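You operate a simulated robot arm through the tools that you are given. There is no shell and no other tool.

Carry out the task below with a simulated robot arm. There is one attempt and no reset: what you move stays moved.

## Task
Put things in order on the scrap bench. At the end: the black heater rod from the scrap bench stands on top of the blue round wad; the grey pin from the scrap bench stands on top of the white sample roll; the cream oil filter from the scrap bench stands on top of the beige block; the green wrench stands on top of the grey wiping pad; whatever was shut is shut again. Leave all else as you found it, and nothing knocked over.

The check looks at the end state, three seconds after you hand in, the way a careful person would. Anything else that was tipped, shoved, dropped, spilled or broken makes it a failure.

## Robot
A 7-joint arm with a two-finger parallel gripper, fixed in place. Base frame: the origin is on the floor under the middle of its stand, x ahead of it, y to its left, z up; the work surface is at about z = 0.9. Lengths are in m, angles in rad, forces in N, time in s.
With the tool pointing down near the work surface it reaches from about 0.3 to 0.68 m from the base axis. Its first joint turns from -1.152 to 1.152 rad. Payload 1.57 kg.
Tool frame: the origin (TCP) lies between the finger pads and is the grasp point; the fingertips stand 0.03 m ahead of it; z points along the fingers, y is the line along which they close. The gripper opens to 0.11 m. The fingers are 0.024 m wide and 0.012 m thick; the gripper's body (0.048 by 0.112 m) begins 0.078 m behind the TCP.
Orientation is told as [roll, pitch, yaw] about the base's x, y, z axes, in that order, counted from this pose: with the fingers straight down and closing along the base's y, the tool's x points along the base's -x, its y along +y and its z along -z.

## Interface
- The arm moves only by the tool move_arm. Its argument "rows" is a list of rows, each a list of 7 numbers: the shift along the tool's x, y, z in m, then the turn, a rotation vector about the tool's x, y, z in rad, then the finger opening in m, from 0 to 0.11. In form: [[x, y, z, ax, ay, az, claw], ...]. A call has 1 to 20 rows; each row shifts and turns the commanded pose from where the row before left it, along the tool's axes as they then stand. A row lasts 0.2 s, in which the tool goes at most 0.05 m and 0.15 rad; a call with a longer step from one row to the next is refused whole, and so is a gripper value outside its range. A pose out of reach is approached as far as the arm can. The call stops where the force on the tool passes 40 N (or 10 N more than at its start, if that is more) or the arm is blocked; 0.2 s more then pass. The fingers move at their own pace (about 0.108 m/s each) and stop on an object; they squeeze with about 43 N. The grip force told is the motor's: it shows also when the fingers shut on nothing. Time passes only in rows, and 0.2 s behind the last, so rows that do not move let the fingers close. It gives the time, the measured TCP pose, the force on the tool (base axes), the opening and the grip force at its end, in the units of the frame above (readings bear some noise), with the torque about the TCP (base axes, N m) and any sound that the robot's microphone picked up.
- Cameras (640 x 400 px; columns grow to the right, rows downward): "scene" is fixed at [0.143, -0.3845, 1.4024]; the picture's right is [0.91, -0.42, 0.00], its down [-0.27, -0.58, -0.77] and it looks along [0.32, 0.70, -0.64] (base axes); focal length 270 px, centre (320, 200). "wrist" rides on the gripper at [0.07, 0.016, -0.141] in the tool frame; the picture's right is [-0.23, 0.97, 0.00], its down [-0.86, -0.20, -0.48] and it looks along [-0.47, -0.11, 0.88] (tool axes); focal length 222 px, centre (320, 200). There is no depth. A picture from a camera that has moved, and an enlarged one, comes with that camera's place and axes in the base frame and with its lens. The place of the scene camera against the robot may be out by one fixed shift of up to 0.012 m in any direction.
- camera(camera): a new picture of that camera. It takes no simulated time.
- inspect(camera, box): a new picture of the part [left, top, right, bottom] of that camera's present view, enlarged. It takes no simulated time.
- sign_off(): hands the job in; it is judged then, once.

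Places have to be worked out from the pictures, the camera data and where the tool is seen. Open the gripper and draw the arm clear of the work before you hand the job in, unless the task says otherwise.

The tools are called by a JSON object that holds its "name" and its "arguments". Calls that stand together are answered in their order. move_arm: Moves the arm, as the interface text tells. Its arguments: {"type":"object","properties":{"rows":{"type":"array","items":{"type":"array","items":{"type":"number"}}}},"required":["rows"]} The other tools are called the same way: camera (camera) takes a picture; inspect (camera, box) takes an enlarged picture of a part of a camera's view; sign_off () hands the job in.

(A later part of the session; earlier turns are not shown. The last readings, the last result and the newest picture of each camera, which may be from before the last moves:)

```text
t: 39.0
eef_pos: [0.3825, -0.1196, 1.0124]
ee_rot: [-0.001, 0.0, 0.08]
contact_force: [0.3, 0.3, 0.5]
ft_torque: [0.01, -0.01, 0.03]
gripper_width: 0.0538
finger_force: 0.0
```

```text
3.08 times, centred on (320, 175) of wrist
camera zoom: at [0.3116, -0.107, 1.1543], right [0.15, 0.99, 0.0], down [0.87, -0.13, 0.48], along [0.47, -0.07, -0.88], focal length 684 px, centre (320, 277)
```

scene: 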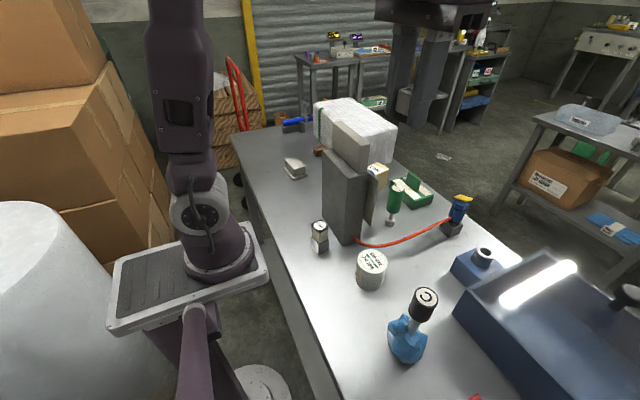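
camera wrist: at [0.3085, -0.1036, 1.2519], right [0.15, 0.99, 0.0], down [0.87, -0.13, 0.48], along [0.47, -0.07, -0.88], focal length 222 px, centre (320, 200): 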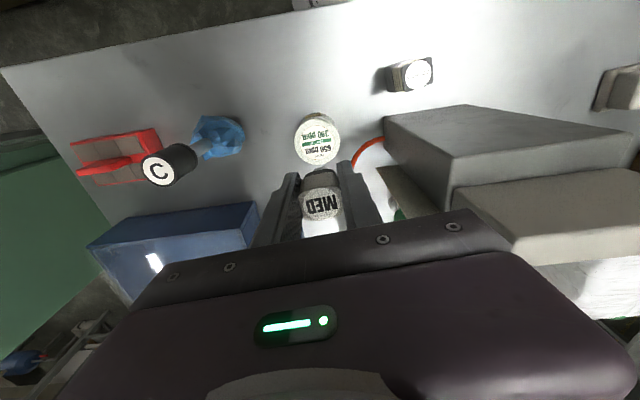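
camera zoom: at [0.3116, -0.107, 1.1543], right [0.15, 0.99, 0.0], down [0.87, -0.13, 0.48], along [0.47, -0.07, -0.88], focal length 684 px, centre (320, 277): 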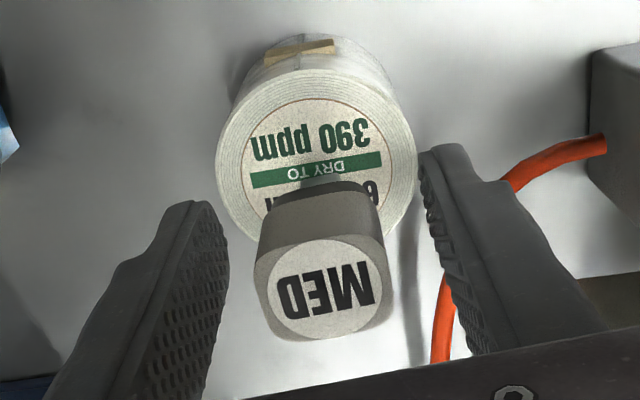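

The pin is steady on the roll. I rise straight up and move to hover over the COARSE filter, near (0.32, 0.00).

{"name": "move_arm", "arguments": {"rows": [[0, 0, -0.02, 0, 0, 0, 0.06], [0, 0, -0.04, 0, 0, 0, 0.06], [0, 0, -0.045, 0, 0, 0, 0.06], [0, 0, -0.045, 0, 0, 0, 0.06], [0.0174, 0.0412, 0, 0, 0, 0, 0.06], [0.0174, 0.0412, 0, 0, 0, 0, 0.06], [0.0174, 0.0412, 0, 0, 0, 0, 0.06], [0, 0, 0, 0, 0, 0, 0.06]]}}

{"name": "camera", "arguments": {"camera": "wrist"}}

{"name": "inspect", "arguments": {"camera": "wrist", "box": [260, 80, 380, 160]}}

{"name": "camera", "arguments": {"camera": "scene"}}

```text
t: 40.8
eef_pos: [0.3204, -0.0009, 1.163]
ee_rot: [0.001, 0.001, 0.08]
contact_force: [0.7, 0.4, 0.0]
ft_torque: [0.01, 0.01, 0.01]
gripper_width: 0.0601
finger_force: 0.0
```

```text
taken
camera wrist: at [0.2495, 0.0124, 1.3051], right [0.15, 0.99, 0.0], down [0.87, -0.13, 0.48], along [0.47, -0.07, -0.88], focal length 222 px, centre (320, 200)
```

wrist: 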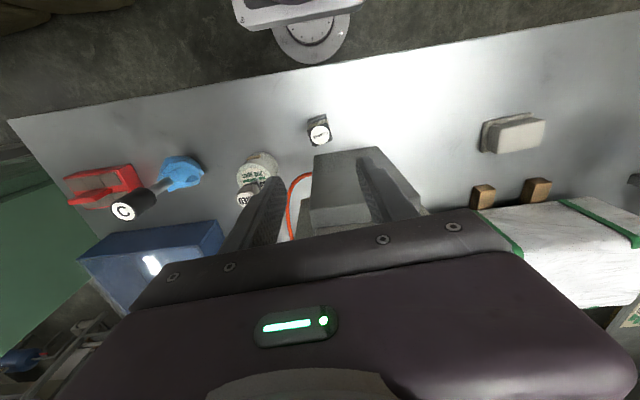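

```text
5.00 times, centred on (320, 120) of wrist
camera zoom: at [0.2495, 0.0124, 1.3051], right [0.15, 0.99, 0.0], down [0.87, -0.13, 0.48], along [0.47, -0.07, -0.88], focal length 1111 px, centre (320, 600)
```

zoom: 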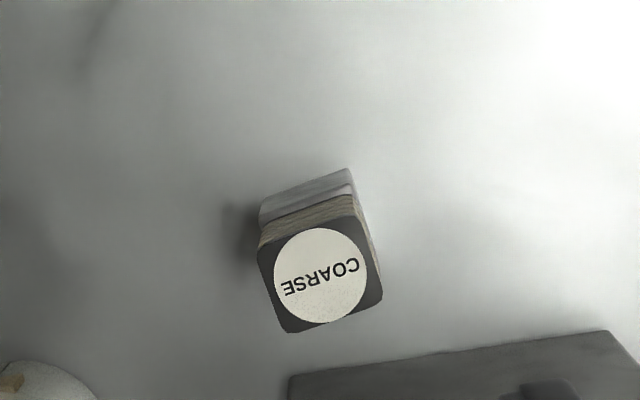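

```text
taken
```

scene: 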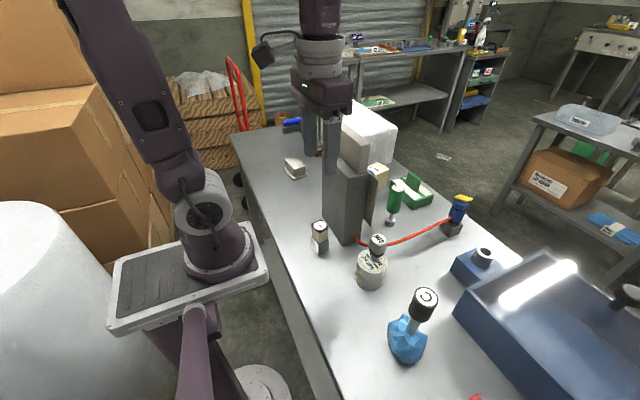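

Both earlier placements stand. The COARSE cap is at about (0.3226, 0.001), 31 mm wide, rotated about 9°. I turn to match, and descend part-way to verify.

{"name": "move_arm", "arguments": {"rows": [[-0.002, -0.0008, 0.03, 0, 0, -0.075, 0.06], [0, 0, 0.04, 0, 0, 0, 0.06], [0, 0, 0.04, 0, 0, 0, 0.06], [0, 0, 0, 0, 0, 0, 0.06]]}}

{"name": "camera", "arguments": {"camera": "wrist"}}

{"name": "inspect", "arguments": {"camera": "wrist", "box": [260, 100, 380, 190]}}

{"name": "inspect", "arguments": {"camera": "scene", "box": [260, 80, 400, 260]}}

```text
t: 41.8
eef_pos: [0.3224, -0.0012, 1.0513]
ee_rot: [-0.001, -0.001, 0.158]
contact_force: [-0.3, 0.5, -0.5]
ft_torque: [-0.02, -0.01, 0.01]
gripper_width: 0.06
finger_force: 0.1
```

```text
taken
camera wrist: at [0.2515, 0.0057, 1.1939], right [0.07, 1.0, 0.0], down [0.88, -0.06, 0.48], along [0.48, -0.03, -0.88], focal length 222 px, centre (320, 200)
```

wrist: 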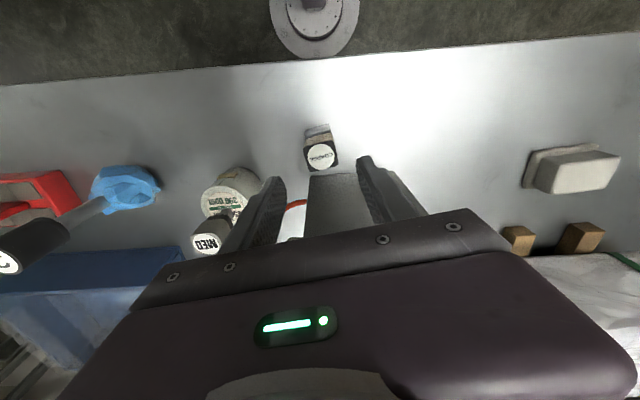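

```text
4.44 times, centred on (320, 145) of wrist
camera zoom: at [0.2515, 0.0057, 1.1939], right [0.07, 1.0, 0.0], down [0.88, -0.06, 0.48], along [0.48, -0.03, -0.88], focal length 987 px, centre (320, 444)
```

zoom: 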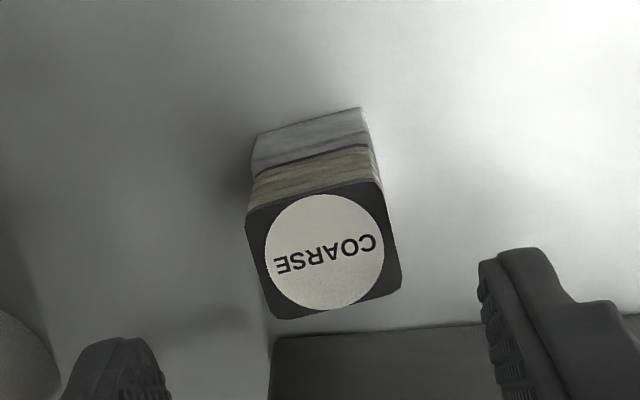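

```text
2.22 times, centred on (330, 170) of scene
camera zoom: at [0.143, -0.3845, 1.4024], right [0.91, -0.42, 0.0], down [-0.27, -0.58, -0.77], along [0.32, 0.7, -0.64], focal length 600 px, centre (298, 267)
```

zoom: 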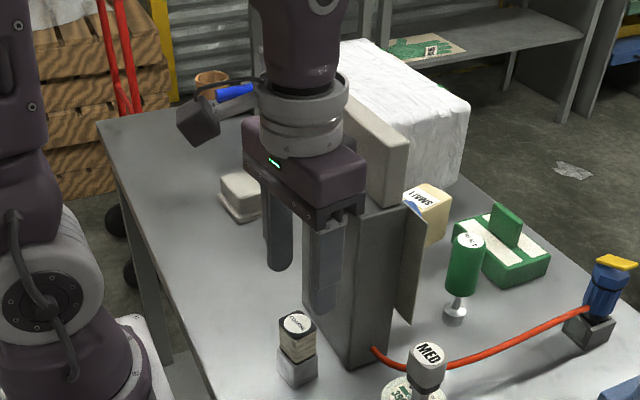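

The filter triangulates to (0.320, 0.002) with its top near z 0.977. I correct 3 mm and descend to z 0.95.

{"name": "move_arm", "arguments": {"rows": [[0.0028, 0.0015, 0.03, 0, 0, 0, 0.06], [0, 0, 0.035, 0, 0, 0, 0.06], [0, 0, 0.035, 0, 0, 0, 0.06], [0, 0, 0, 0, 0, 0, 0.06]]}}

{"name": "inspect", "arguments": {"camera": "wrist", "box": [256, 110, 384, 240]}}

{"name": "inspect", "arguments": {"camera": "scene", "box": [260, 100, 400, 270]}}

```text
t: 42.8
eef_pos: [0.3205, -0.0008, 0.9523]
ee_rot: [-0.003, 0.0, 0.157]
contact_force: [1.3, 0.0, 0.0]
ft_torque: [-0.02, 0.01, -0.03]
gripper_width: 0.0601
finger_force: 0.0
```

```text
3.08 times, centred on (320, 175) of wrist
camera zoom: at [0.2488, 0.0072, 1.0935], right [0.07, 1.0, 0.0], down [0.88, -0.06, 0.48], along [0.48, -0.04, -0.88], focal length 684 px, centre (320, 277)
```

zoom: 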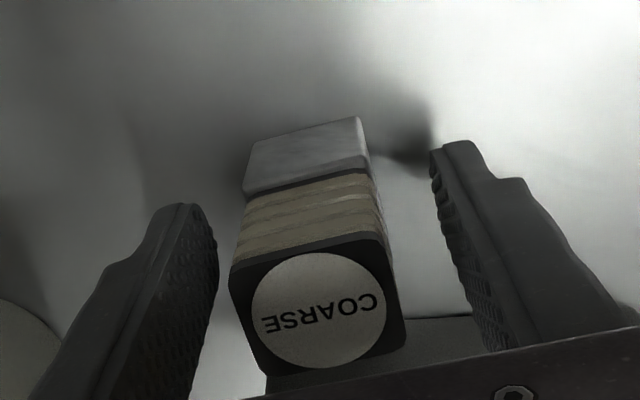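

```text
2.35 times, centred on (330, 185) of scene
camera zoom: at [0.1431, -0.3845, 1.4024], right [0.91, -0.42, 0.0], down [-0.27, -0.58, -0.77], along [0.32, 0.7, -0.64], focal length 635 px, centre (296, 235)
```

zoom: 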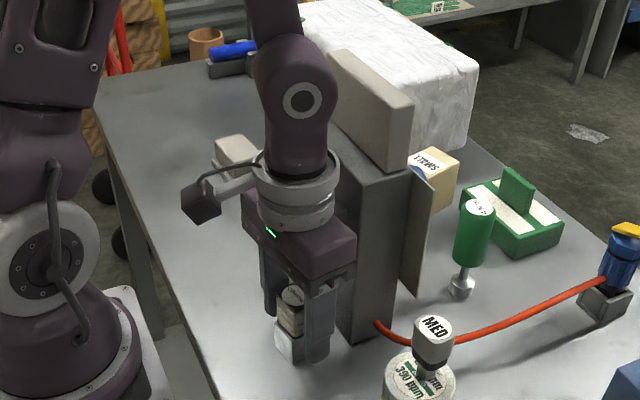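

The filter sits between the fingers with its faces parallel to them. I close slowly on it.

{"name": "move_arm", "arguments": {"rows": [[0, 0, 0, 0, 0, 0, 0.05], [0, 0, 0, 0, 0, 0, 0.042], [0, 0, 0, 0, 0, 0, 0.036], [0, 0, 0, 0, 0, 0, 0.025], [0, 0, 0, 0, 0, 0, 0.02], [0, 0, 0, 0, 0, 0, 0.02]]}}

{"name": "inspect", "arguments": {"camera": "wrist", "box": [256, 110, 384, 240]}}

```text
t: 44.2
eef_pos: [0.319, 0.0003, 0.9522]
ee_rot: [0.0, -0.001, 0.157]
contact_force: [0.6, 0.9, 2.8]
ft_torque: [0.03, -0.04, 0.02]
gripper_width: 0.0317
finger_force: 40.3
```

```text
3.08 times, centred on (320, 175) of wrist
camera zoom: at [0.2489, 0.0073, 1.0938], right [0.07, 1.0, 0.0], down [0.88, -0.06, 0.48], along [0.48, -0.03, -0.88], focal length 684 px, centre (320, 277)
```

zoom: 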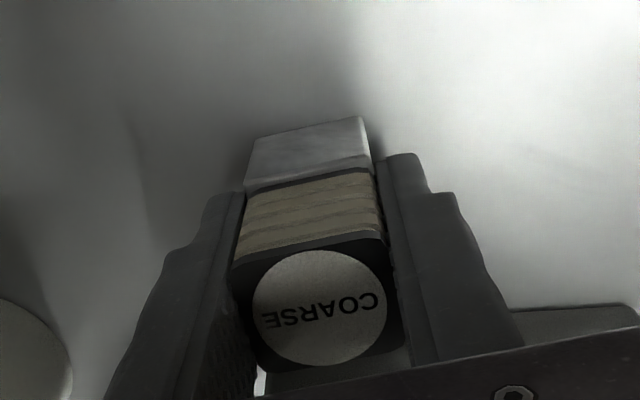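

The filter is gripped at 32 mm. I lift it straight up to z 1.28, above the slab, then carry it over to the far side of the tower toward the tan block.

{"name": "move_arm", "arguments": {"rows": [[0, 0, -0.015, 0, 0, 0, 0.02], [0, 0, -0.04, 0, 0, 0, 0.02], [0, 0, -0.046, 0, 0, 0, 0.02], [0, 0, -0.046, 0, 0, 0, 0.02], [0, 0, -0.046, 0, 0, 0, 0.02], [0, 0, -0.046, 0, 0, 0, 0.02], [0, 0, -0.046, 0, 0, 0, 0.02], [0, 0, -0.043, 0, 0, 0, 0.02], [-0.0418, 0.0238, 0, 0, 0, 0, 0.02], [-0.0418, 0.0238, 0, 0, 0, 0, 0.02], [-0.0418, 0.0238, 0, 0, 0, 0, 0.02], [-0.0418, 0.0238, 0, 0, 0, 0, 0.02], [0, 0, 0, 0, 0, 0, 0.02]]}}

{"name": "camera", "arguments": {"camera": "wrist"}}

{"name": "inspect", "arguments": {"camera": "wrist", "box": [240, 80, 480, 230]}}

{"name": "camera", "arguments": {"camera": "scene"}}

```text
t: 47.0
eef_pos: [0.4705, 0.1195, 1.2789]
ee_rot: [0.0, -0.001, 0.155]
contact_force: [0.1, 0.5, -0.7]
ft_torque: [0.02, -0.02, 0.03]
gripper_width: 0.0316
finger_force: 39.9
```

```text
taken
camera wrist: at [0.3995, 0.1272, 1.4216], right [0.07, 1.0, 0.0], down [0.88, -0.06, 0.48], along [0.48, -0.04, -0.88], focal length 222 px, centre (320, 200)
```

wrist: 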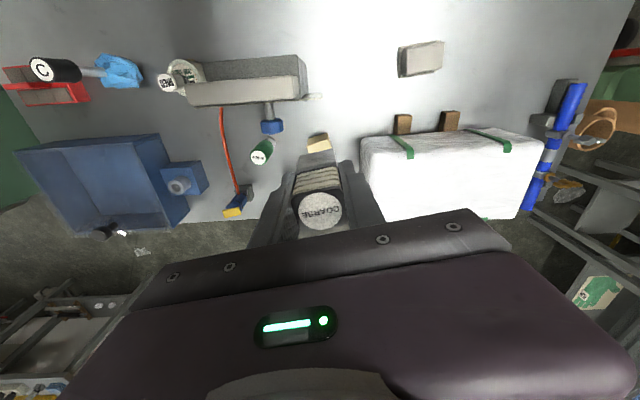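

```text
2.67 times, centred on (360, 155) of wrist
camera zoom: at [0.3995, 0.1272, 1.4216], right [0.07, 1.0, 0.0], down [0.88, -0.06, 0.48], along [0.48, -0.04, -0.88], focal length 592 px, centre (213, 320)
```

zoom: 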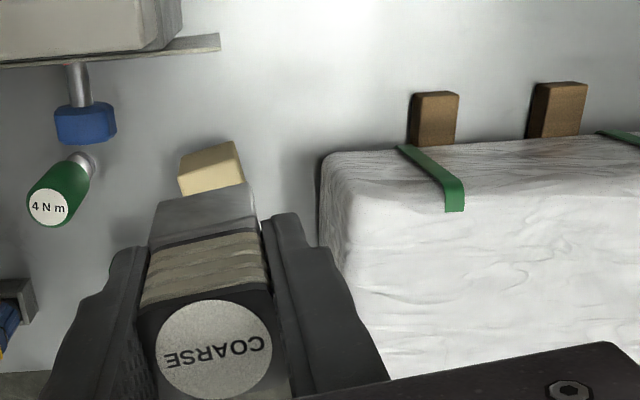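

```text
taken
```

scene: 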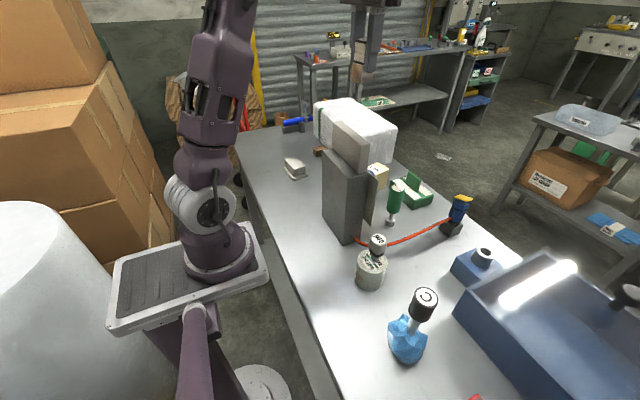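

Combining two views, the tan SMALL block's lower edge is at z ≈ 0.934, so it seems to sit on a foot. I zoom in to understand its shape before placing anything on it.

{"name": "inspect", "arguments": {"camera": "scene", "box": [360, 155, 410, 200]}}

{"name": "inspect", "arguments": {"camera": "wrist", "box": [290, 120, 350, 160]}}

{"name": "inspect", "arguments": {"camera": "wrist", "box": [380, 20, 480, 100]}}

{"name": "inspect", "arguments": {"camera": "wrist", "box": [220, 80, 320, 170]}}

```text
8.89 times, centred on (385, 178) of scene
camera zoom: at [0.1431, -0.3845, 1.4024], right [0.91, -0.42, 0.0], down [-0.27, -0.58, -0.77], along [0.32, 0.7, -0.64], focal length 2400 px, centre (-258, 400)
```

zoom: 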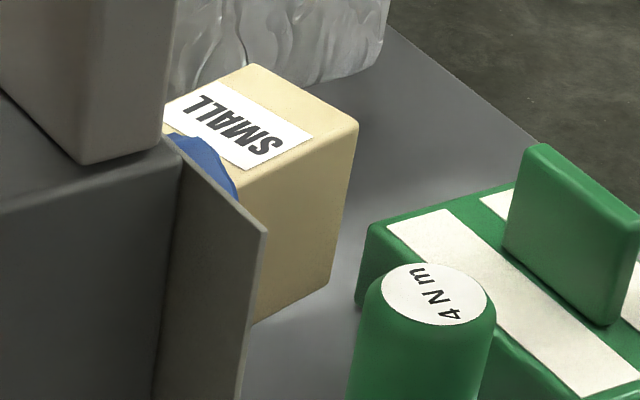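

```text
10.00 times, centred on (320, 140) of wrist
camera zoom: at [0.3995, 0.1272, 1.4216], right [0.07, 1.0, 0.0], down [0.88, -0.06, 0.48], along [0.48, -0.04, -0.88], focal length 2221 px, centre (320, 800)
```

zoom: 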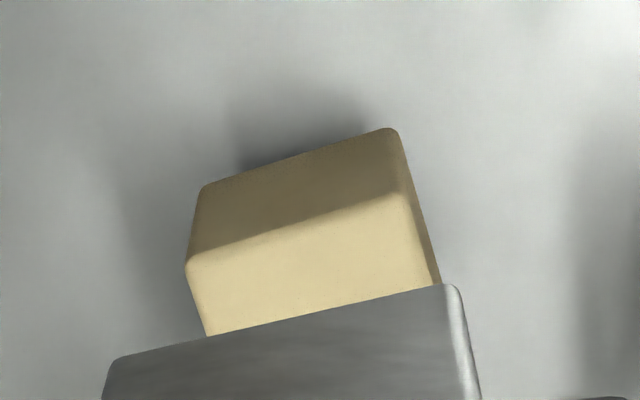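

```text
5.00 times, centred on (430, 60) of wrist
camera zoom: at [0.3995, 0.1272, 1.4216], right [0.07, 1.0, 0.0], down [0.88, -0.06, 0.48], along [0.48, -0.04, -0.88], focal length 1111 px, centre (-230, 900)
```

zoom: 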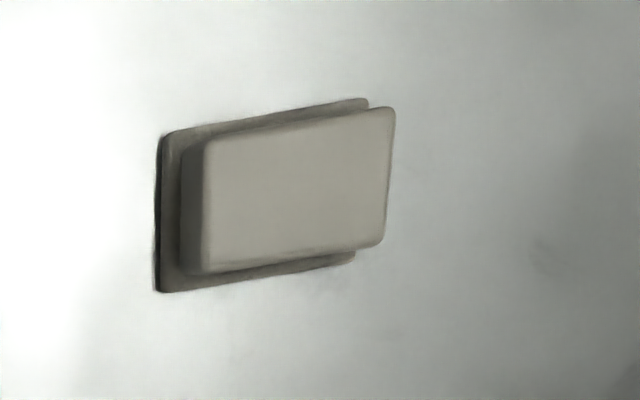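

```text
4.44 times, centred on (270, 125) of wrist
camera zoom: at [0.3995, 0.1272, 1.4216], right [0.07, 1.0, 0.0], down [0.88, -0.06, 0.48], along [0.48, -0.04, -0.88], focal length 987 px, centre (542, 533)
```

zoom: 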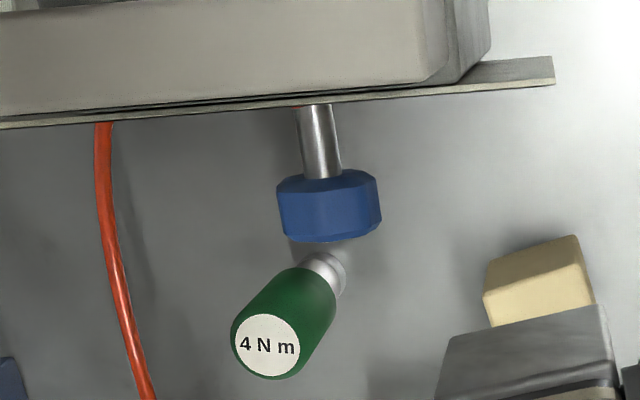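

The block floats about 3 cm above the bench on some hidden foot, so I want a lower side view of it before deciding. I carry the filter back to the open area at y ≈ -0.10, lower, and turn the camera toward the block.

{"name": "move_arm", "arguments": {"rows": [[0.0069, -0.0435, 0, 0, 0, 0, 0.02], [0.0069, -0.0435, 0, 0, 0, 0, 0.02], [0.0069, -0.0435, 0, 0, 0, 0, 0.02], [0.0069, -0.0435, 0, 0, 0, 0, 0.02], [0.0069, -0.0435, 0, 0, 0, 0, 0.02], [0, 0, 0.03, 0, 0, -0.12, 0.02], [0, 0, 0.04, 0, 0, -0.12, 0.02], [0, 0, 0.04, 0, 0, -0.12, 0.02], [0, 0, 0.04, 0, 0, -0.12, 0.02], [0, 0, 0.04, 0, 0, -0.12, 0.02], [0, 0, 0, 0, 0, 0, 0.02]]}}

{"name": "camera", "arguments": {"camera": "wrist"}}

{"name": "inspect", "arguments": {"camera": "wrist", "box": [360, 60, 520, 160]}}

```text
t: 49.4
eef_pos: [0.4674, -0.0995, 1.0915]
ee_rot: [0.0, 0.001, 0.758]
contact_force: [-0.6, -0.4, -1.9]
ft_torque: [0.05, -0.01, -0.02]
gripper_width: 0.0314
finger_force: 40.2
```

```text
taken
camera wrist: at [0.4065, -0.1346, 1.233], right [-0.5, 0.86, 0.0], down [0.76, 0.44, 0.48], along [0.41, 0.24, -0.88], focal length 222 px, centre (320, 200)
```

wrist: 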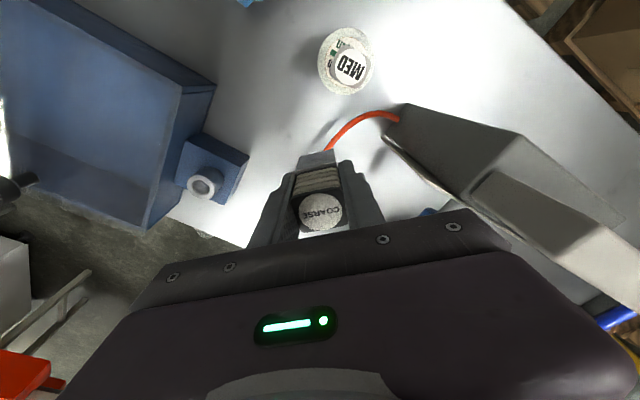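

```text
4.00 times, centred on (440, 110) of wrist
camera zoom: at [0.4065, -0.1346, 1.233], right [-0.5, 0.86, 0.0], down [0.76, 0.44, 0.48], along [0.41, 0.24, -0.88], focal length 888 px, centre (-160, 560)
```

zoom: 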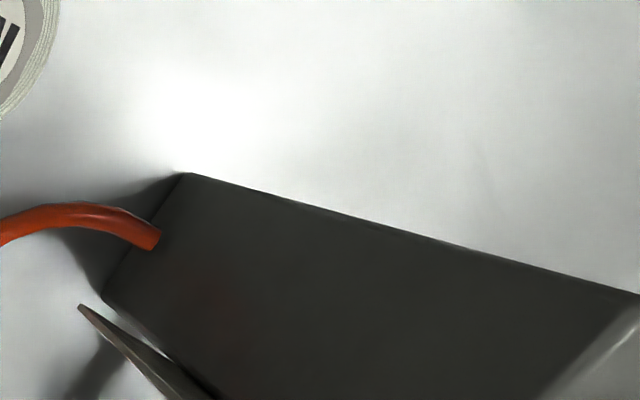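

The gripper hides the block at that yaw. I turn back to about -0.1 yaw and lower a little, which earlier gave a clear sight line to it.

{"name": "move_arm", "arguments": {"rows": [[0, 0, 0, 0, 0, 0.143, 0.02], [0, 0, 0, 0, 0, 0.143, 0.02], [0, 0, 0, 0, 0, 0.143, 0.02], [0, 0, 0, 0, 0, 0.143, 0.02], [0, 0, 0, 0, 0, 0.143, 0.02], [0, 0, 0, 0, 0, 0.143, 0.02], [-0.03, -0.02, 0.02, 0, 0, 0, 0.02], [0, 0, 0, 0, 0, 0, 0.02]]}}

{"name": "camera", "arguments": {"camera": "wrist"}}

{"name": "inspect", "arguments": {"camera": "wrist", "box": [440, 60, 600, 180]}}

```text
t: 51.2
eef_pos: [0.4956, -0.1224, 1.0704]
ee_rot: [0.0, 0.001, -0.101]
contact_force: [0.3, 0.3, -1.5]
ft_torque: [0.01, 0.02, -0.02]
gripper_width: 0.0315
finger_force: 40.1
```

```text
taken
camera wrist: at [0.4288, -0.098, 1.2129], right [0.33, 0.95, 0.0], down [0.83, -0.29, 0.48], along [0.45, -0.16, -0.88], focal length 222 px, centre (320, 200)
```

wrist: 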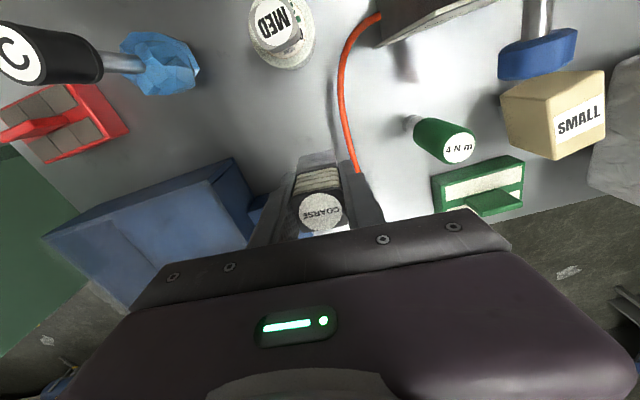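

```text
3.33 times, centred on (520, 120) of wrist
camera zoom: at [0.4288, -0.098, 1.2129], right [0.33, 0.95, 0.0], down [0.83, -0.29, 0.48], along [0.45, -0.16, -0.88], focal length 740 px, centre (-347, 467)
```

zoom: 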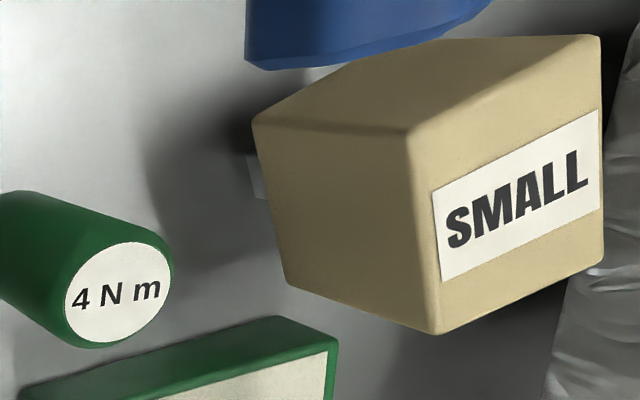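

SMALL is a tan block (top z ≈ 0.990, centre ≈ (0.540, 0.123)) on a 2 cm steel foot, and it is the only beige block here, so the filter must be set centrally and gently. I rise, turn to yaw 0.22 to match it, and hover above it.

{"name": "move_arm", "arguments": {"rows": [[0, 0, -0.04, 0, 0, -0.107, 0.02], [0, 0, -0.045, 0, 0, -0.107, 0.02], [0, 0, -0.045, 0, 0, -0.107, 0.02], [-0.0164, 0.0382, 0, 0, 0, 0, 0.02], [-0.0164, 0.0382, 0, 0, 0, 0, 0.02], [-0.0164, 0.0382, 0, 0, 0, 0, 0.02], [-0.0164, 0.0382, 0, 0, 0, 0, 0.02], [-0.0164, 0.0382, 0, 0, 0, 0, 0.02], [-0.0164, 0.0382, 0, 0, 0, 0, 0.02], [0, 0, 0, 0, 0, 0, 0.02]]}}

{"name": "camera", "arguments": {"camera": "wrist"}}

{"name": "inspect", "arguments": {"camera": "wrist", "box": [240, 90, 400, 220]}}

{"name": "camera", "arguments": {"camera": "scene"}}

```text
t: 53.4
eef_pos: [0.5433, 0.1227, 1.2008]
ee_rot: [0.001, 0.001, 0.221]
contact_force: [0.3, 0.0, -0.5]
ft_torque: [0.0, -0.01, 0.02]
gripper_width: 0.0317
finger_force: 40.5
```

```text
taken
camera wrist: at [0.4722, 0.1253, 1.3423], right [0.01, 1.0, 0.0], down [0.88, -0.01, 0.48], along [0.48, 0.0, -0.88], focal length 222 px, centre (320, 200)
```

wrist: 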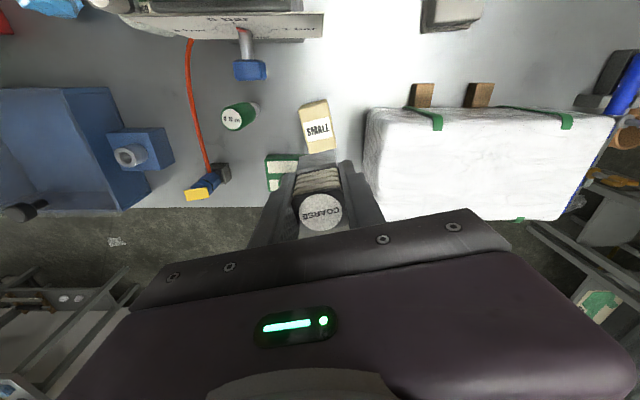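

```text
3.08 times, centred on (320, 155) of wrist
camera zoom: at [0.4722, 0.1253, 1.3423], right [0.01, 1.0, 0.0], down [0.88, -0.01, 0.48], along [0.48, 0.0, -0.88], focal length 684 px, centre (320, 338)
```

zoom: 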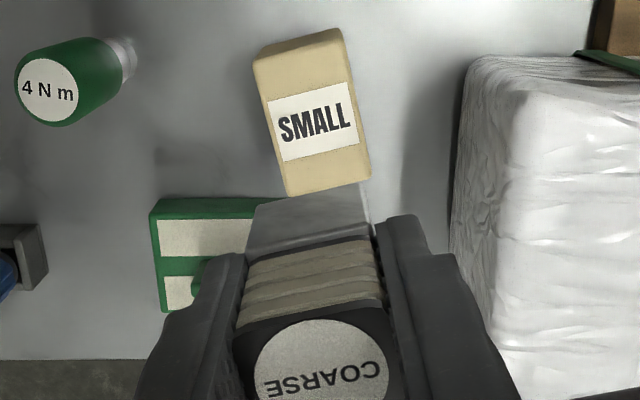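

```text
taken
```

scene: 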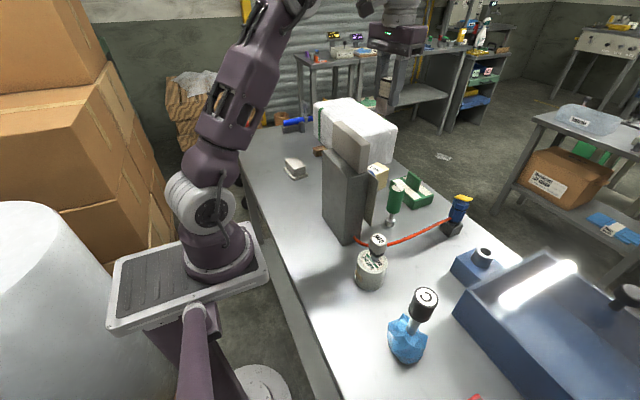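

The block's top centre is confirmed near (0.5405, 0.122). I correct about 3 mm and lower to roughly 1.5 cm above the block.

{"name": "move_arm", "arguments": {"rows": [[0.0028, -0.0019, 0.03, 0, 0, 0, 0.02], [0, 0, 0.035, 0, 0, 0, 0.02], [0, 0, 0.035, 0, 0, 0, 0.02], [0, 0, 0.04, 0, 0, 0, 0.02], [0, 0, 0, 0, 0, 0, 0.02]]}}

{"name": "inspect", "arguments": {"camera": "wrist", "box": [240, 90, 400, 220]}}

{"name": "inspect", "arguments": {"camera": "scene", "box": [350, 120, 430, 210]}}

{"name": "camera", "arguments": {"camera": "wrist"}}

```text
t: 54.6
eef_pos: [0.5414, 0.1199, 1.0586]
ee_rot: [0.001, 0.001, 0.219]
contact_force: [-0.5, 0.9, -1.6]
ft_torque: [-0.01, -0.02, -0.01]
gripper_width: 0.0313
finger_force: 41.0
```

```text
3.08 times, centred on (320, 155) of wrist
camera zoom: at [0.4694, 0.1224, 1.2012], right [0.01, 1.0, 0.0], down [0.88, -0.01, 0.48], along [0.48, 0.0, -0.88], focal length 684 px, centre (320, 338)
```

zoom: 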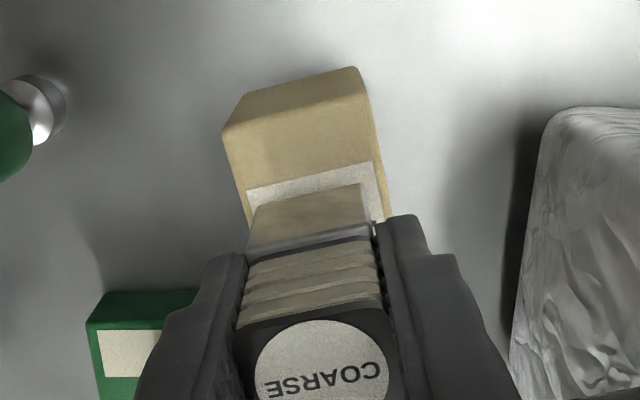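

```text
4.44 times, centred on (390, 165) of scene
camera zoom: at [0.1431, -0.3845, 1.4024], right [0.91, -0.42, 0.0], down [-0.27, -0.58, -0.77], along [0.32, 0.7, -0.64], focal length 1200 px, centre (9, 356)
```

zoom: 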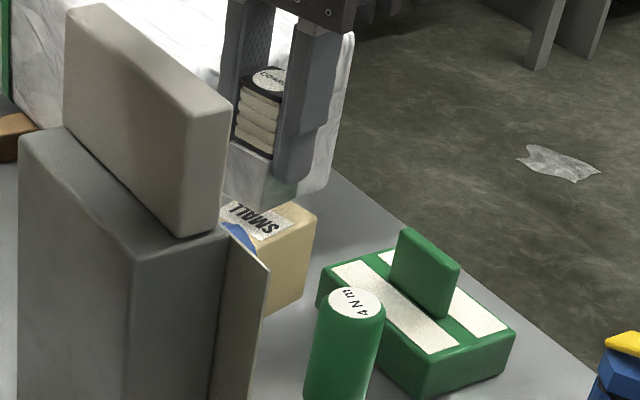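

```text
taken
camera wrist: at [0.4694, 0.1224, 1.2012], right [0.01, 1.0, 0.0], down [0.88, -0.01, 0.48], along [0.48, 0.0, -0.88], focal length 222 px, centre (320, 200)
```

wrist: 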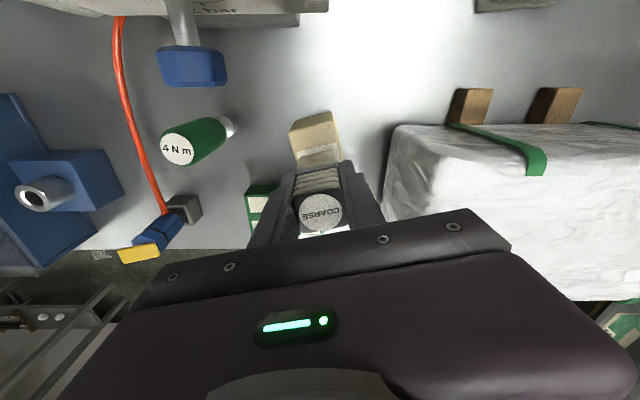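

The foot lines up with the block's top. I lower in progressively finer steps, watching the force closely because the block stands on a narrow foot.

{"name": "move_arm", "arguments": {"rows": [[0, 0, 0.005, 0, 0, 0, 0.02], [0, 0, 0.003, 0, 0, 0, 0.02], [0, 0, 0.002, 0, 0, 0, 0.02], [0, 0, 0.001, 0, 0, 0, 0.02]]}}

{"name": "inspect", "arguments": {"camera": "wrist", "box": [260, 90, 380, 180]}}

```text
t: 55.6
eef_pos: [0.5409, 0.1198, 1.0483]
ee_rot: [0.001, -0.001, 0.221]
contact_force: [-0.4, -0.1, -2.0]
ft_torque: [0.01, 0.0, 0.0]
gripper_width: 0.0316
finger_force: 40.1
```

```text
4.44 times, centred on (320, 135) of wrist
camera zoom: at [0.4691, 0.122, 1.191], right [0.01, 1.0, 0.0], down [0.88, -0.01, 0.48], along [0.48, 0.0, -0.88], focal length 987 px, centre (320, 489)
```

zoom: 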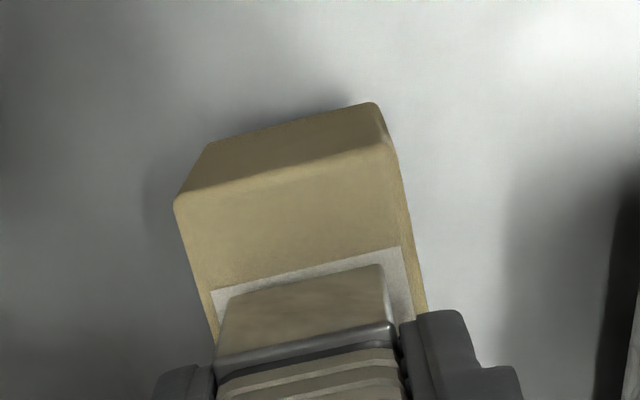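

Still free at z 1.048. I step down 1 mm at a time, two rows per call.

{"name": "move_arm", "arguments": {"rows": [[0, 0, 0.001, 0, 0, 0, 0.02], [0, 0, 0.001, 0, 0, 0, 0.02]]}}

```text
t: 56.2
eef_pos: [0.5405, 0.1196, 1.0484]
ee_rot: [0.001, 0.001, 0.22]
contact_force: [1.0, -1.1, -0.7]
ft_torque: [0.01, -0.01, -0.03]
gripper_width: 0.0317
finger_force: 40.9
```

{"name": "move_arm", "arguments": {"rows": [[0, 0, 0.001, 0, 0, 0, 0.02], [0, 0, 0.001, 0, 0, 0, 0.02]]}}

```text
t: 56.8
eef_pos: [0.5408, 0.1194, 1.0461]
ee_rot: [0.0, 0.0, 0.22]
contact_force: [-0.7, 0.2, -1.3]
ft_torque: [0.0, 0.06, 0.01]
gripper_width: 0.0317
finger_force: 40.1
```

The reading is still free at about z 1.045, with no rise in vertical force. I continue with two more 1 mm steps.

{"name": "move_arm", "arguments": {"rows": [[0, 0, 0.001, 0, 0, 0, 0.02], [0, 0, 0.0005, 0, 0, 0, 0.02]]}}

{"name": "inspect", "arguments": {"camera": "wrist", "box": [260, 90, 380, 180]}}

{"name": "inspect", "arguments": {"camera": "scene", "box": [360, 130, 420, 200]}}

```text
t: 57.4
eef_pos: [0.5416, 0.1194, 1.0437]
ee_rot: [0.001, 0.0, 0.22]
contact_force: [1.0, -0.1, -0.8]
ft_torque: [0.0, -0.01, 0.04]
gripper_width: 0.0313
finger_force: 40.0
```

```text
4.44 times, centred on (320, 135) of wrist
camera zoom: at [0.4693, 0.1221, 1.186], right [0.01, 1.0, 0.0], down [0.88, -0.01, 0.48], along [0.48, 0.0, -0.88], focal length 987 px, centre (320, 489)
```

zoom: 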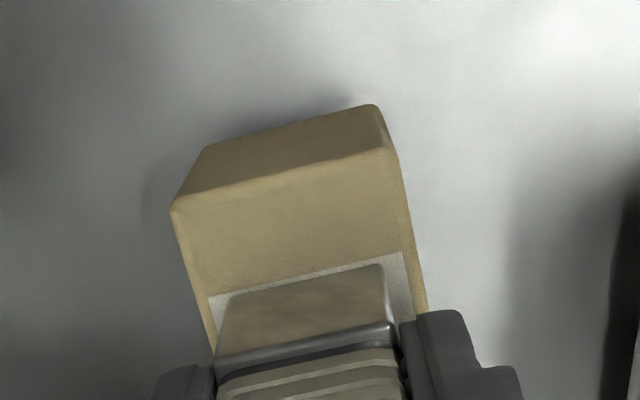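

```text
5.71 times, centred on (390, 165) of scene
camera zoom: at [0.1431, -0.3845, 1.4024], right [0.91, -0.42, 0.0], down [-0.27, -0.58, -0.77], along [0.32, 0.7, -0.64], focal length 1543 px, centre (-80, 400)
```

zoom: 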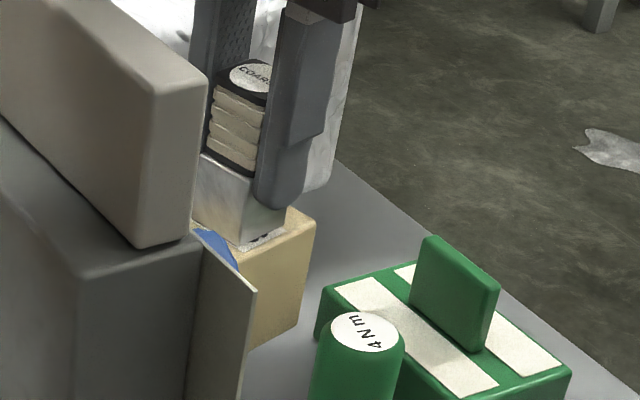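

The foot is well centred between the block's sides. I continue downward by 1 mm.

{"name": "move_arm", "arguments": {"rows": [[0, 0, 0.001, 0, 0, 0, 0.02], [0, 0, 0.0005, 0, 0, 0, 0.02]]}}

```text
t: 58.0
eef_pos: [0.5394, 0.1201, 1.0432]
ee_rot: [0.0, -0.003, 0.22]
contact_force: [-1.5, -1.4, 16.4]
ft_torque: [-0.06, 0.18, -0.04]
gripper_width: 0.0314
finger_force: 39.8
```

Contact at 16 N, with its centre within about 6 mm of the axis. I ease off 1 mm straight away.

{"name": "move_arm", "arguments": {"rows": [[0, 0, -0.001, 0, 0, 0, 0.02], [0, 0, 0, 0, 0, 0, 0.02]]}}

{"name": "inspect", "arguments": {"camera": "scene", "box": [360, 130, 420, 200]}}

```text
t: 58.6
eef_pos: [0.5399, 0.1202, 1.0433]
ee_rot: [0.001, 0.001, 0.22]
contact_force: [0.7, -0.6, 6.6]
ft_torque: [-0.04, -0.15, -0.01]
gripper_width: 0.0316
finger_force: 39.7
```

```text
5.71 times, centred on (390, 165) of scene
camera zoom: at [0.143, -0.3846, 1.4024], right [0.91, -0.42, 0.0], down [-0.27, -0.58, -0.77], along [0.32, 0.7, -0.64], focal length 1543 px, centre (-80, 400)
```

zoom: 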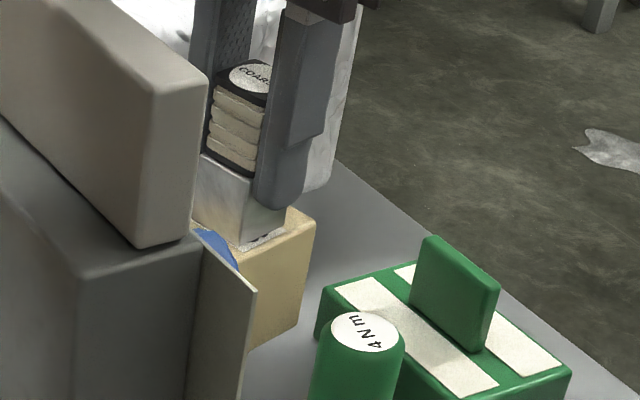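

There is 6.6 N left; I ease up another 0.4 mm and then open by 3 mm per side, the fingers staying as a fence.

{"name": "move_arm", "arguments": {"rows": [[0, 0, -0.0004, 0, 0, 0, 0.02], [0, 0, 0, 0, 0, 0, 0.02], [0, 0, 0, 0, 0, 0, 0.033], [0, 0, 0, 0, 0, 0, 0.035], [0, 0, 0, 0, 0, 0, 0.037]]}}

{"name": "inspect", "arguments": {"camera": "wrist", "box": [240, 90, 400, 240]}}

{"name": "inspect", "arguments": {"camera": "scene", "box": [360, 130, 420, 200]}}

```text
t: 59.8
eef_pos: [0.5398, 0.1207, 1.0442]
ee_rot: [-0.001, 0.0, 0.219]
contact_force: [0.7, 0.5, 0.9]
ft_torque: [0.02, -0.01, 0.0]
gripper_width: 0.037
finger_force: 0.1
```

```text
2.67 times, centred on (320, 165) of wrist
camera zoom: at [0.4693, 0.1221, 1.1858], right [0.01, 1.0, 0.0], down [0.88, -0.01, 0.48], along [0.48, 0.0, -0.88], focal length 592 px, centre (320, 293)
```

zoom: 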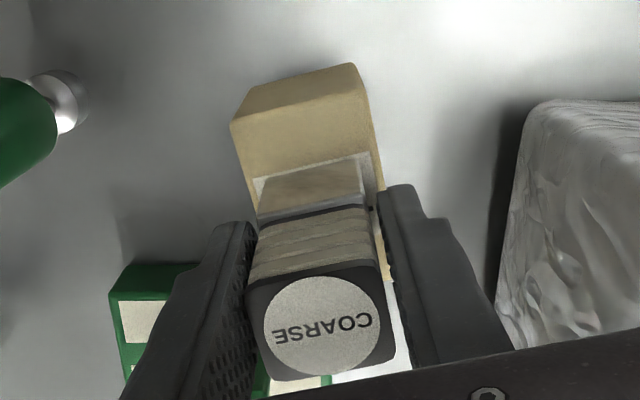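

```text
5.71 times, centred on (390, 165) of scene
camera zoom: at [0.143, -0.3845, 1.4024], right [0.91, -0.42, 0.0], down [-0.27, -0.58, -0.77], along [0.32, 0.7, -0.64], focal length 1543 px, centre (-80, 400)
```

zoom: 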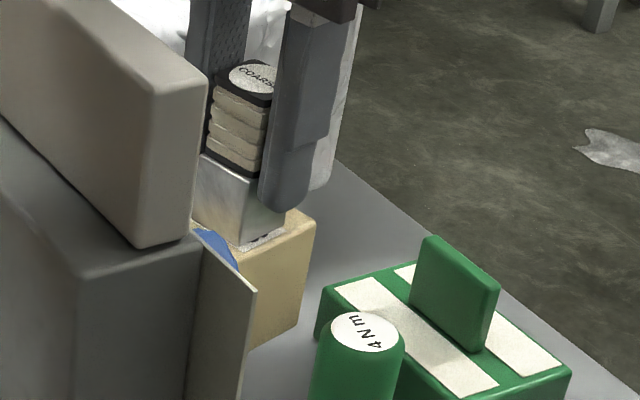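

The filter stands squarely on the block. I open further gradually and confirm it holds still.

{"name": "move_arm", "arguments": {"rows": [[0, 0, 0, 0, 0, 0, 0.04], [0, 0, 0, 0, 0, 0, 0.044], [0, 0, 0, 0, 0, 0, 0.048], [0, 0, 0, 0, 0, 0, 0.052], [0, 0, 0, 0, 0, 0, 0.054]]}}

{"name": "inspect", "arguments": {"camera": "wrist", "box": [240, 90, 400, 240]}}

```text
t: 61.0
eef_pos: [0.54, 0.1193, 1.0439]
ee_rot: [0.0, 0.001, 0.22]
contact_force: [0.4, 0.6, -0.3]
ft_torque: [0.01, 0.0, 0.03]
gripper_width: 0.0541
finger_force: 0.1
```

```text
2.67 times, centred on (320, 165) of wrist
camera zoom: at [0.4693, 0.1221, 1.1858], right [0.01, 1.0, 0.0], down [0.88, -0.01, 0.48], along [0.48, 0.0, -0.88], focal length 592 px, centre (320, 293)
```

zoom: 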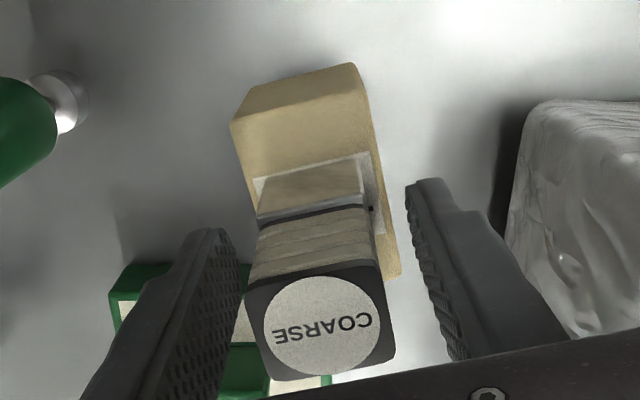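

The filter stands steadily with clear gaps on both sides. I rise straight up, turn to yaw -0.7 (which keeps fingers, body and camera away from the lever, slab and block), and move over the green wrench at about (0.520, 0.002).

{"name": "move_arm", "arguments": {"rows": [[0, 0, -0.015, 0, 0, 0, 0.06], [0, 0, -0.035, 0, 0, 0, 0.06], [0, 0, -0.04, 0, 0, 0, 0.06], [0, 0, -0.04, 0, 0, 0, 0.06], [0, 0, 0, 0, 0, 0.1314, 0.06], [0, 0, 0, 0, 0, 0.1314, 0.06], [0, 0, 0, 0, 0, 0.1314, 0.06], [0, 0, 0, 0, 0, 0.1314, 0.06], [0, 0, 0, 0, 0, 0.1314, 0.06], [0, 0, 0, 0, 0, 0.1314, 0.06], [0, 0, 0, 0, 0, 0.1314, 0.06], [-0.0202, -0.0344, 0, 0, 0, 0, 0.06], [-0.0202, -0.0344, 0, 0, 0, 0, 0.06], [-0.0202, -0.0344, 0, 0, 0, 0, 0.06], [0, 0, 0, 0, 0, 0, 0.06]]}}

{"name": "camera", "arguments": {"camera": "wrist"}}

{"name": "inspect", "arguments": {"camera": "wrist", "box": [250, 90, 390, 190]}}

{"name": "camera", "arguments": {"camera": "scene"}}

```text
t: 64.2
eef_pos: [0.5198, 0.0018, 1.1746]
ee_rot: [-0.001, 0.001, -0.7]
contact_force: [0.5, -0.4, 0.1]
ft_torque: [0.02, 0.02, -0.03]
gripper_width: 0.0598
finger_force: 0.3
```

```text
taken
camera wrist: at [0.4779, 0.0602, 1.3161], right [0.8, 0.6, 0.0], down [0.53, -0.7, 0.48], along [0.29, -0.38, -0.88], focal length 222 px, centre (320, 200)
```

wrist: 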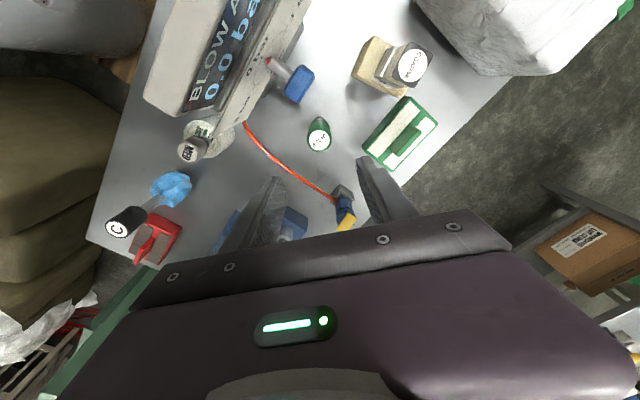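

```text
4.00 times, centred on (320, 140) of wrist
camera zoom: at [0.4779, 0.0602, 1.3161], right [0.8, 0.6, 0.0], down [0.53, -0.7, 0.48], along [0.29, -0.38, -0.88], focal length 888 px, centre (320, 440)
```

zoom: 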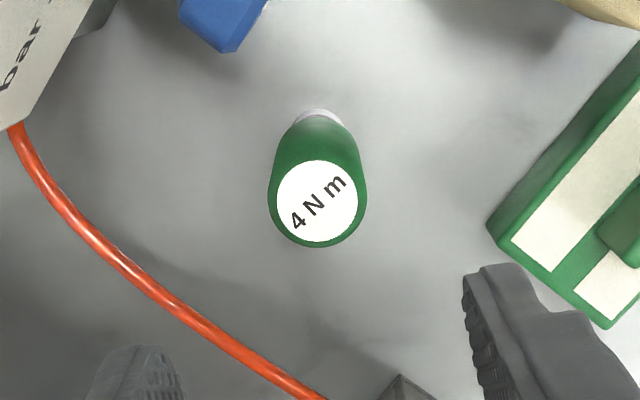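

```text
taken
```

scene: 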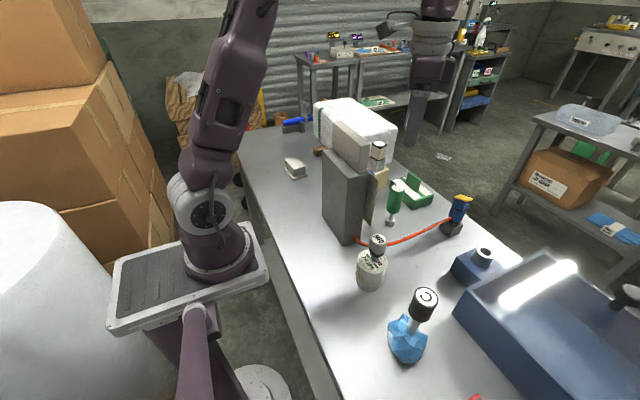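

The wrench is right below the TCP (0.520, 0.002), head about 33 mm across. I come down in two stages, first to z 1.03, to check the clearances to the lever.

{"name": "move_arm", "arguments": {"rows": [[0, 0, 0.036, 0, 0, 0, 0.06], [0, 0, 0.036, 0, 0, 0, 0.06], [0, 0, 0.036, 0, 0, 0, 0.06], [0, 0, 0.036, 0, 0, 0, 0.06], [0, 0, 0, 0, 0, 0, 0.06]]}}

{"name": "camera", "arguments": {"camera": "wrist"}}

{"name": "inspect", "arguments": {"camera": "scene", "box": [330, 80, 470, 240]}}

```text
t: 65.4
eef_pos: [0.5193, 0.0007, 1.0288]
ee_rot: [0.001, -0.001, -0.701]
contact_force: [0.4, 0.7, 0.0]
ft_torque: [-0.01, 0.0, 0.0]
gripper_width: 0.0601
finger_force: 0.1
```

```text
taken
camera wrist: at [0.4774, 0.0598, 1.1709], right [0.8, 0.6, 0.0], down [0.53, -0.7, 0.48], along [0.29, -0.38, -0.88], focal length 222 px, centre (320, 200)
```

wrist: 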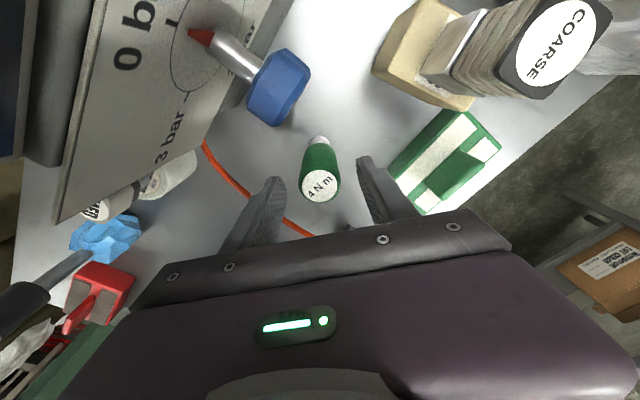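

```text
2.50 times, centred on (400, 160) of scene
camera zoom: at [0.143, -0.3845, 1.4024], right [0.91, -0.42, 0.0], down [-0.27, -0.58, -0.77], along [0.32, 0.7, -0.64], focal length 675 px, centre (120, 300)
```

zoom: 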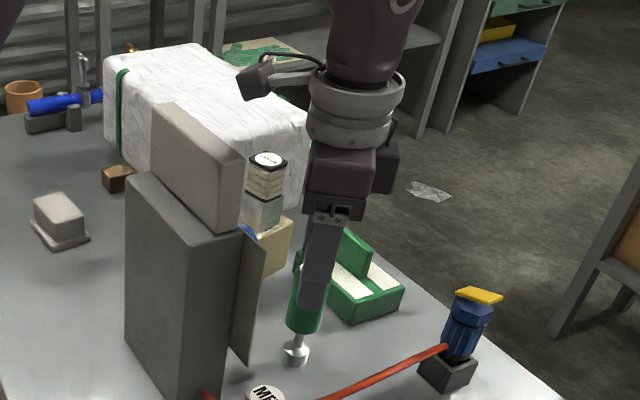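

The fingers straddle the wrench with wide clearance from the lever and the green holder. I go down another 4.8 cm to z ≈ 0.981 and close slowly.

{"name": "move_arm", "arguments": {"rows": [[0, 0, 0.024, 0, 0, 0, 0.06], [0, 0, 0.024, 0, 0, 0, 0.06], [0, 0, 0, 0, 0, 0, 0.05], [0, 0, 0, 0, 0, 0, 0.042], [0, 0, 0, 0, 0, 0, 0.036], [0, 0, 0, 0, 0, 0, 0.028], [0, 0, 0, 0, 0, 0, 0.02], [0, 0, 0, 0, 0, 0, 0.02]]}}

{"name": "inspect", "arguments": {"camera": "wrist", "box": [240, 110, 400, 240]}}

{"name": "inspect", "arguments": {"camera": "scene", "box": [360, 120, 440, 240]}}

```text
t: 67.2
eef_pos: [0.5193, 0.001, 0.9819]
ee_rot: [0.0, 0.001, -0.7]
contact_force: [0.4, 0.3, -1.1]
ft_torque: [0.01, 0.03, -0.03]
gripper_width: 0.0329
finger_force: 40.9
```

```text
3.08 times, centred on (320, 175) of wrist
camera zoom: at [0.4771, 0.0603, 1.1232], right [0.8, 0.6, 0.0], down [0.53, -0.7, 0.48], along [0.29, -0.38, -0.88], focal length 684 px, centre (320, 277)
```

zoom: 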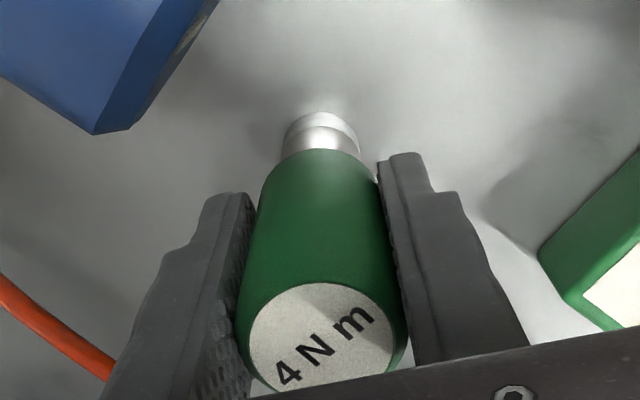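

```text
3.33 times, centred on (400, 180) of scene
camera zoom: at [0.143, -0.3846, 1.4024], right [0.91, -0.42, 0.0], down [-0.27, -0.58, -0.77], along [0.32, 0.7, -0.64], focal length 900 px, centre (53, 267)
```

zoom: 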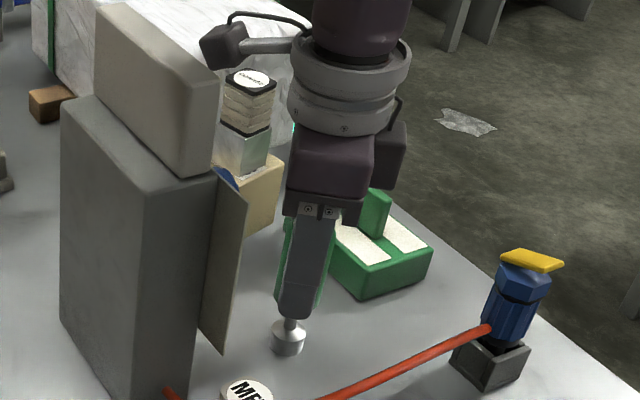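

The wrench is held at 33 mm, with its foot 0.082 m below the TCP. I lift it vertically, then draw back slightly while rising to z ≈ 1.29 so it will clear the slab.

{"name": "move_arm", "arguments": {"rows": [[0, 0, -0.015, 0, 0, 0, 0.02], [0, 0, -0.04, 0, 0, 0, 0.02], [0, 0, -0.04, 0, 0, 0, 0.02], [0, 0, -0.04, 0, 0, 0, 0.02], [0, 0, -0.04, 0, 0, 0, 0.02], [0, 0, -0.04, 0, 0, 0, 0.02], [0.0115, -0.0097, -0.045, 0, 0, 0, 0.02], [0.0115, -0.0097, -0.045, 0, 0, 0, 0.02], [0, 0, 0, 0, 0, 0, 0.02]]}}

{"name": "camera", "arguments": {"camera": "wrist"}}

{"name": "camera", "arguments": {"camera": "scene"}}

```text
t: 69.2
eef_pos: [0.4908, 0.0015, 1.2851]
ee_rot: [-0.001, -0.002, -0.7]
contact_force: [0.0, 0.2, -1.6]
ft_torque: [0.0, 0.04, -0.01]
gripper_width: 0.033
finger_force: 40.8
```

```text
taken
camera wrist: at [0.4486, 0.0602, 1.4286], right [0.8, 0.6, 0.0], down [0.53, -0.7, 0.48], along [0.29, -0.38, -0.88], focal length 222 px, centre (320, 200)
```

wrist: 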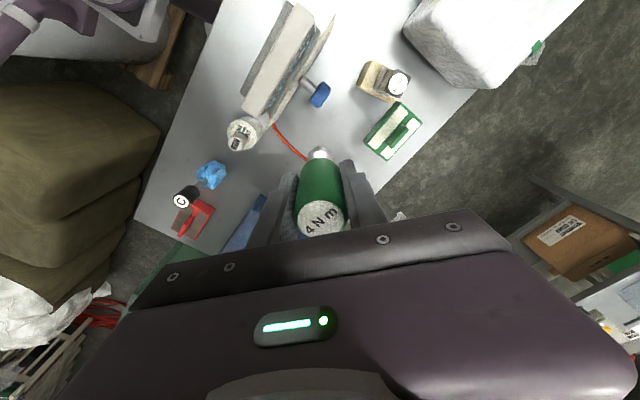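

```text
taken
```

scene: 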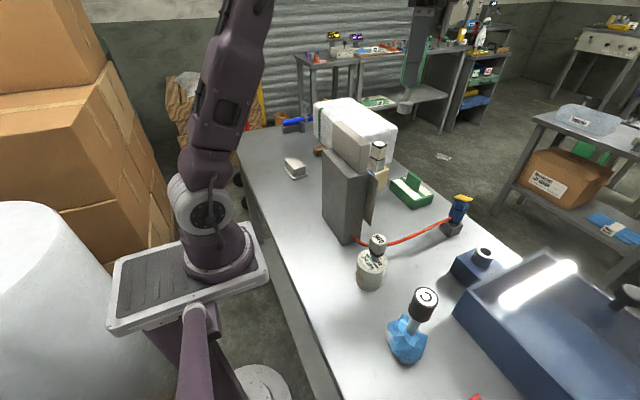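

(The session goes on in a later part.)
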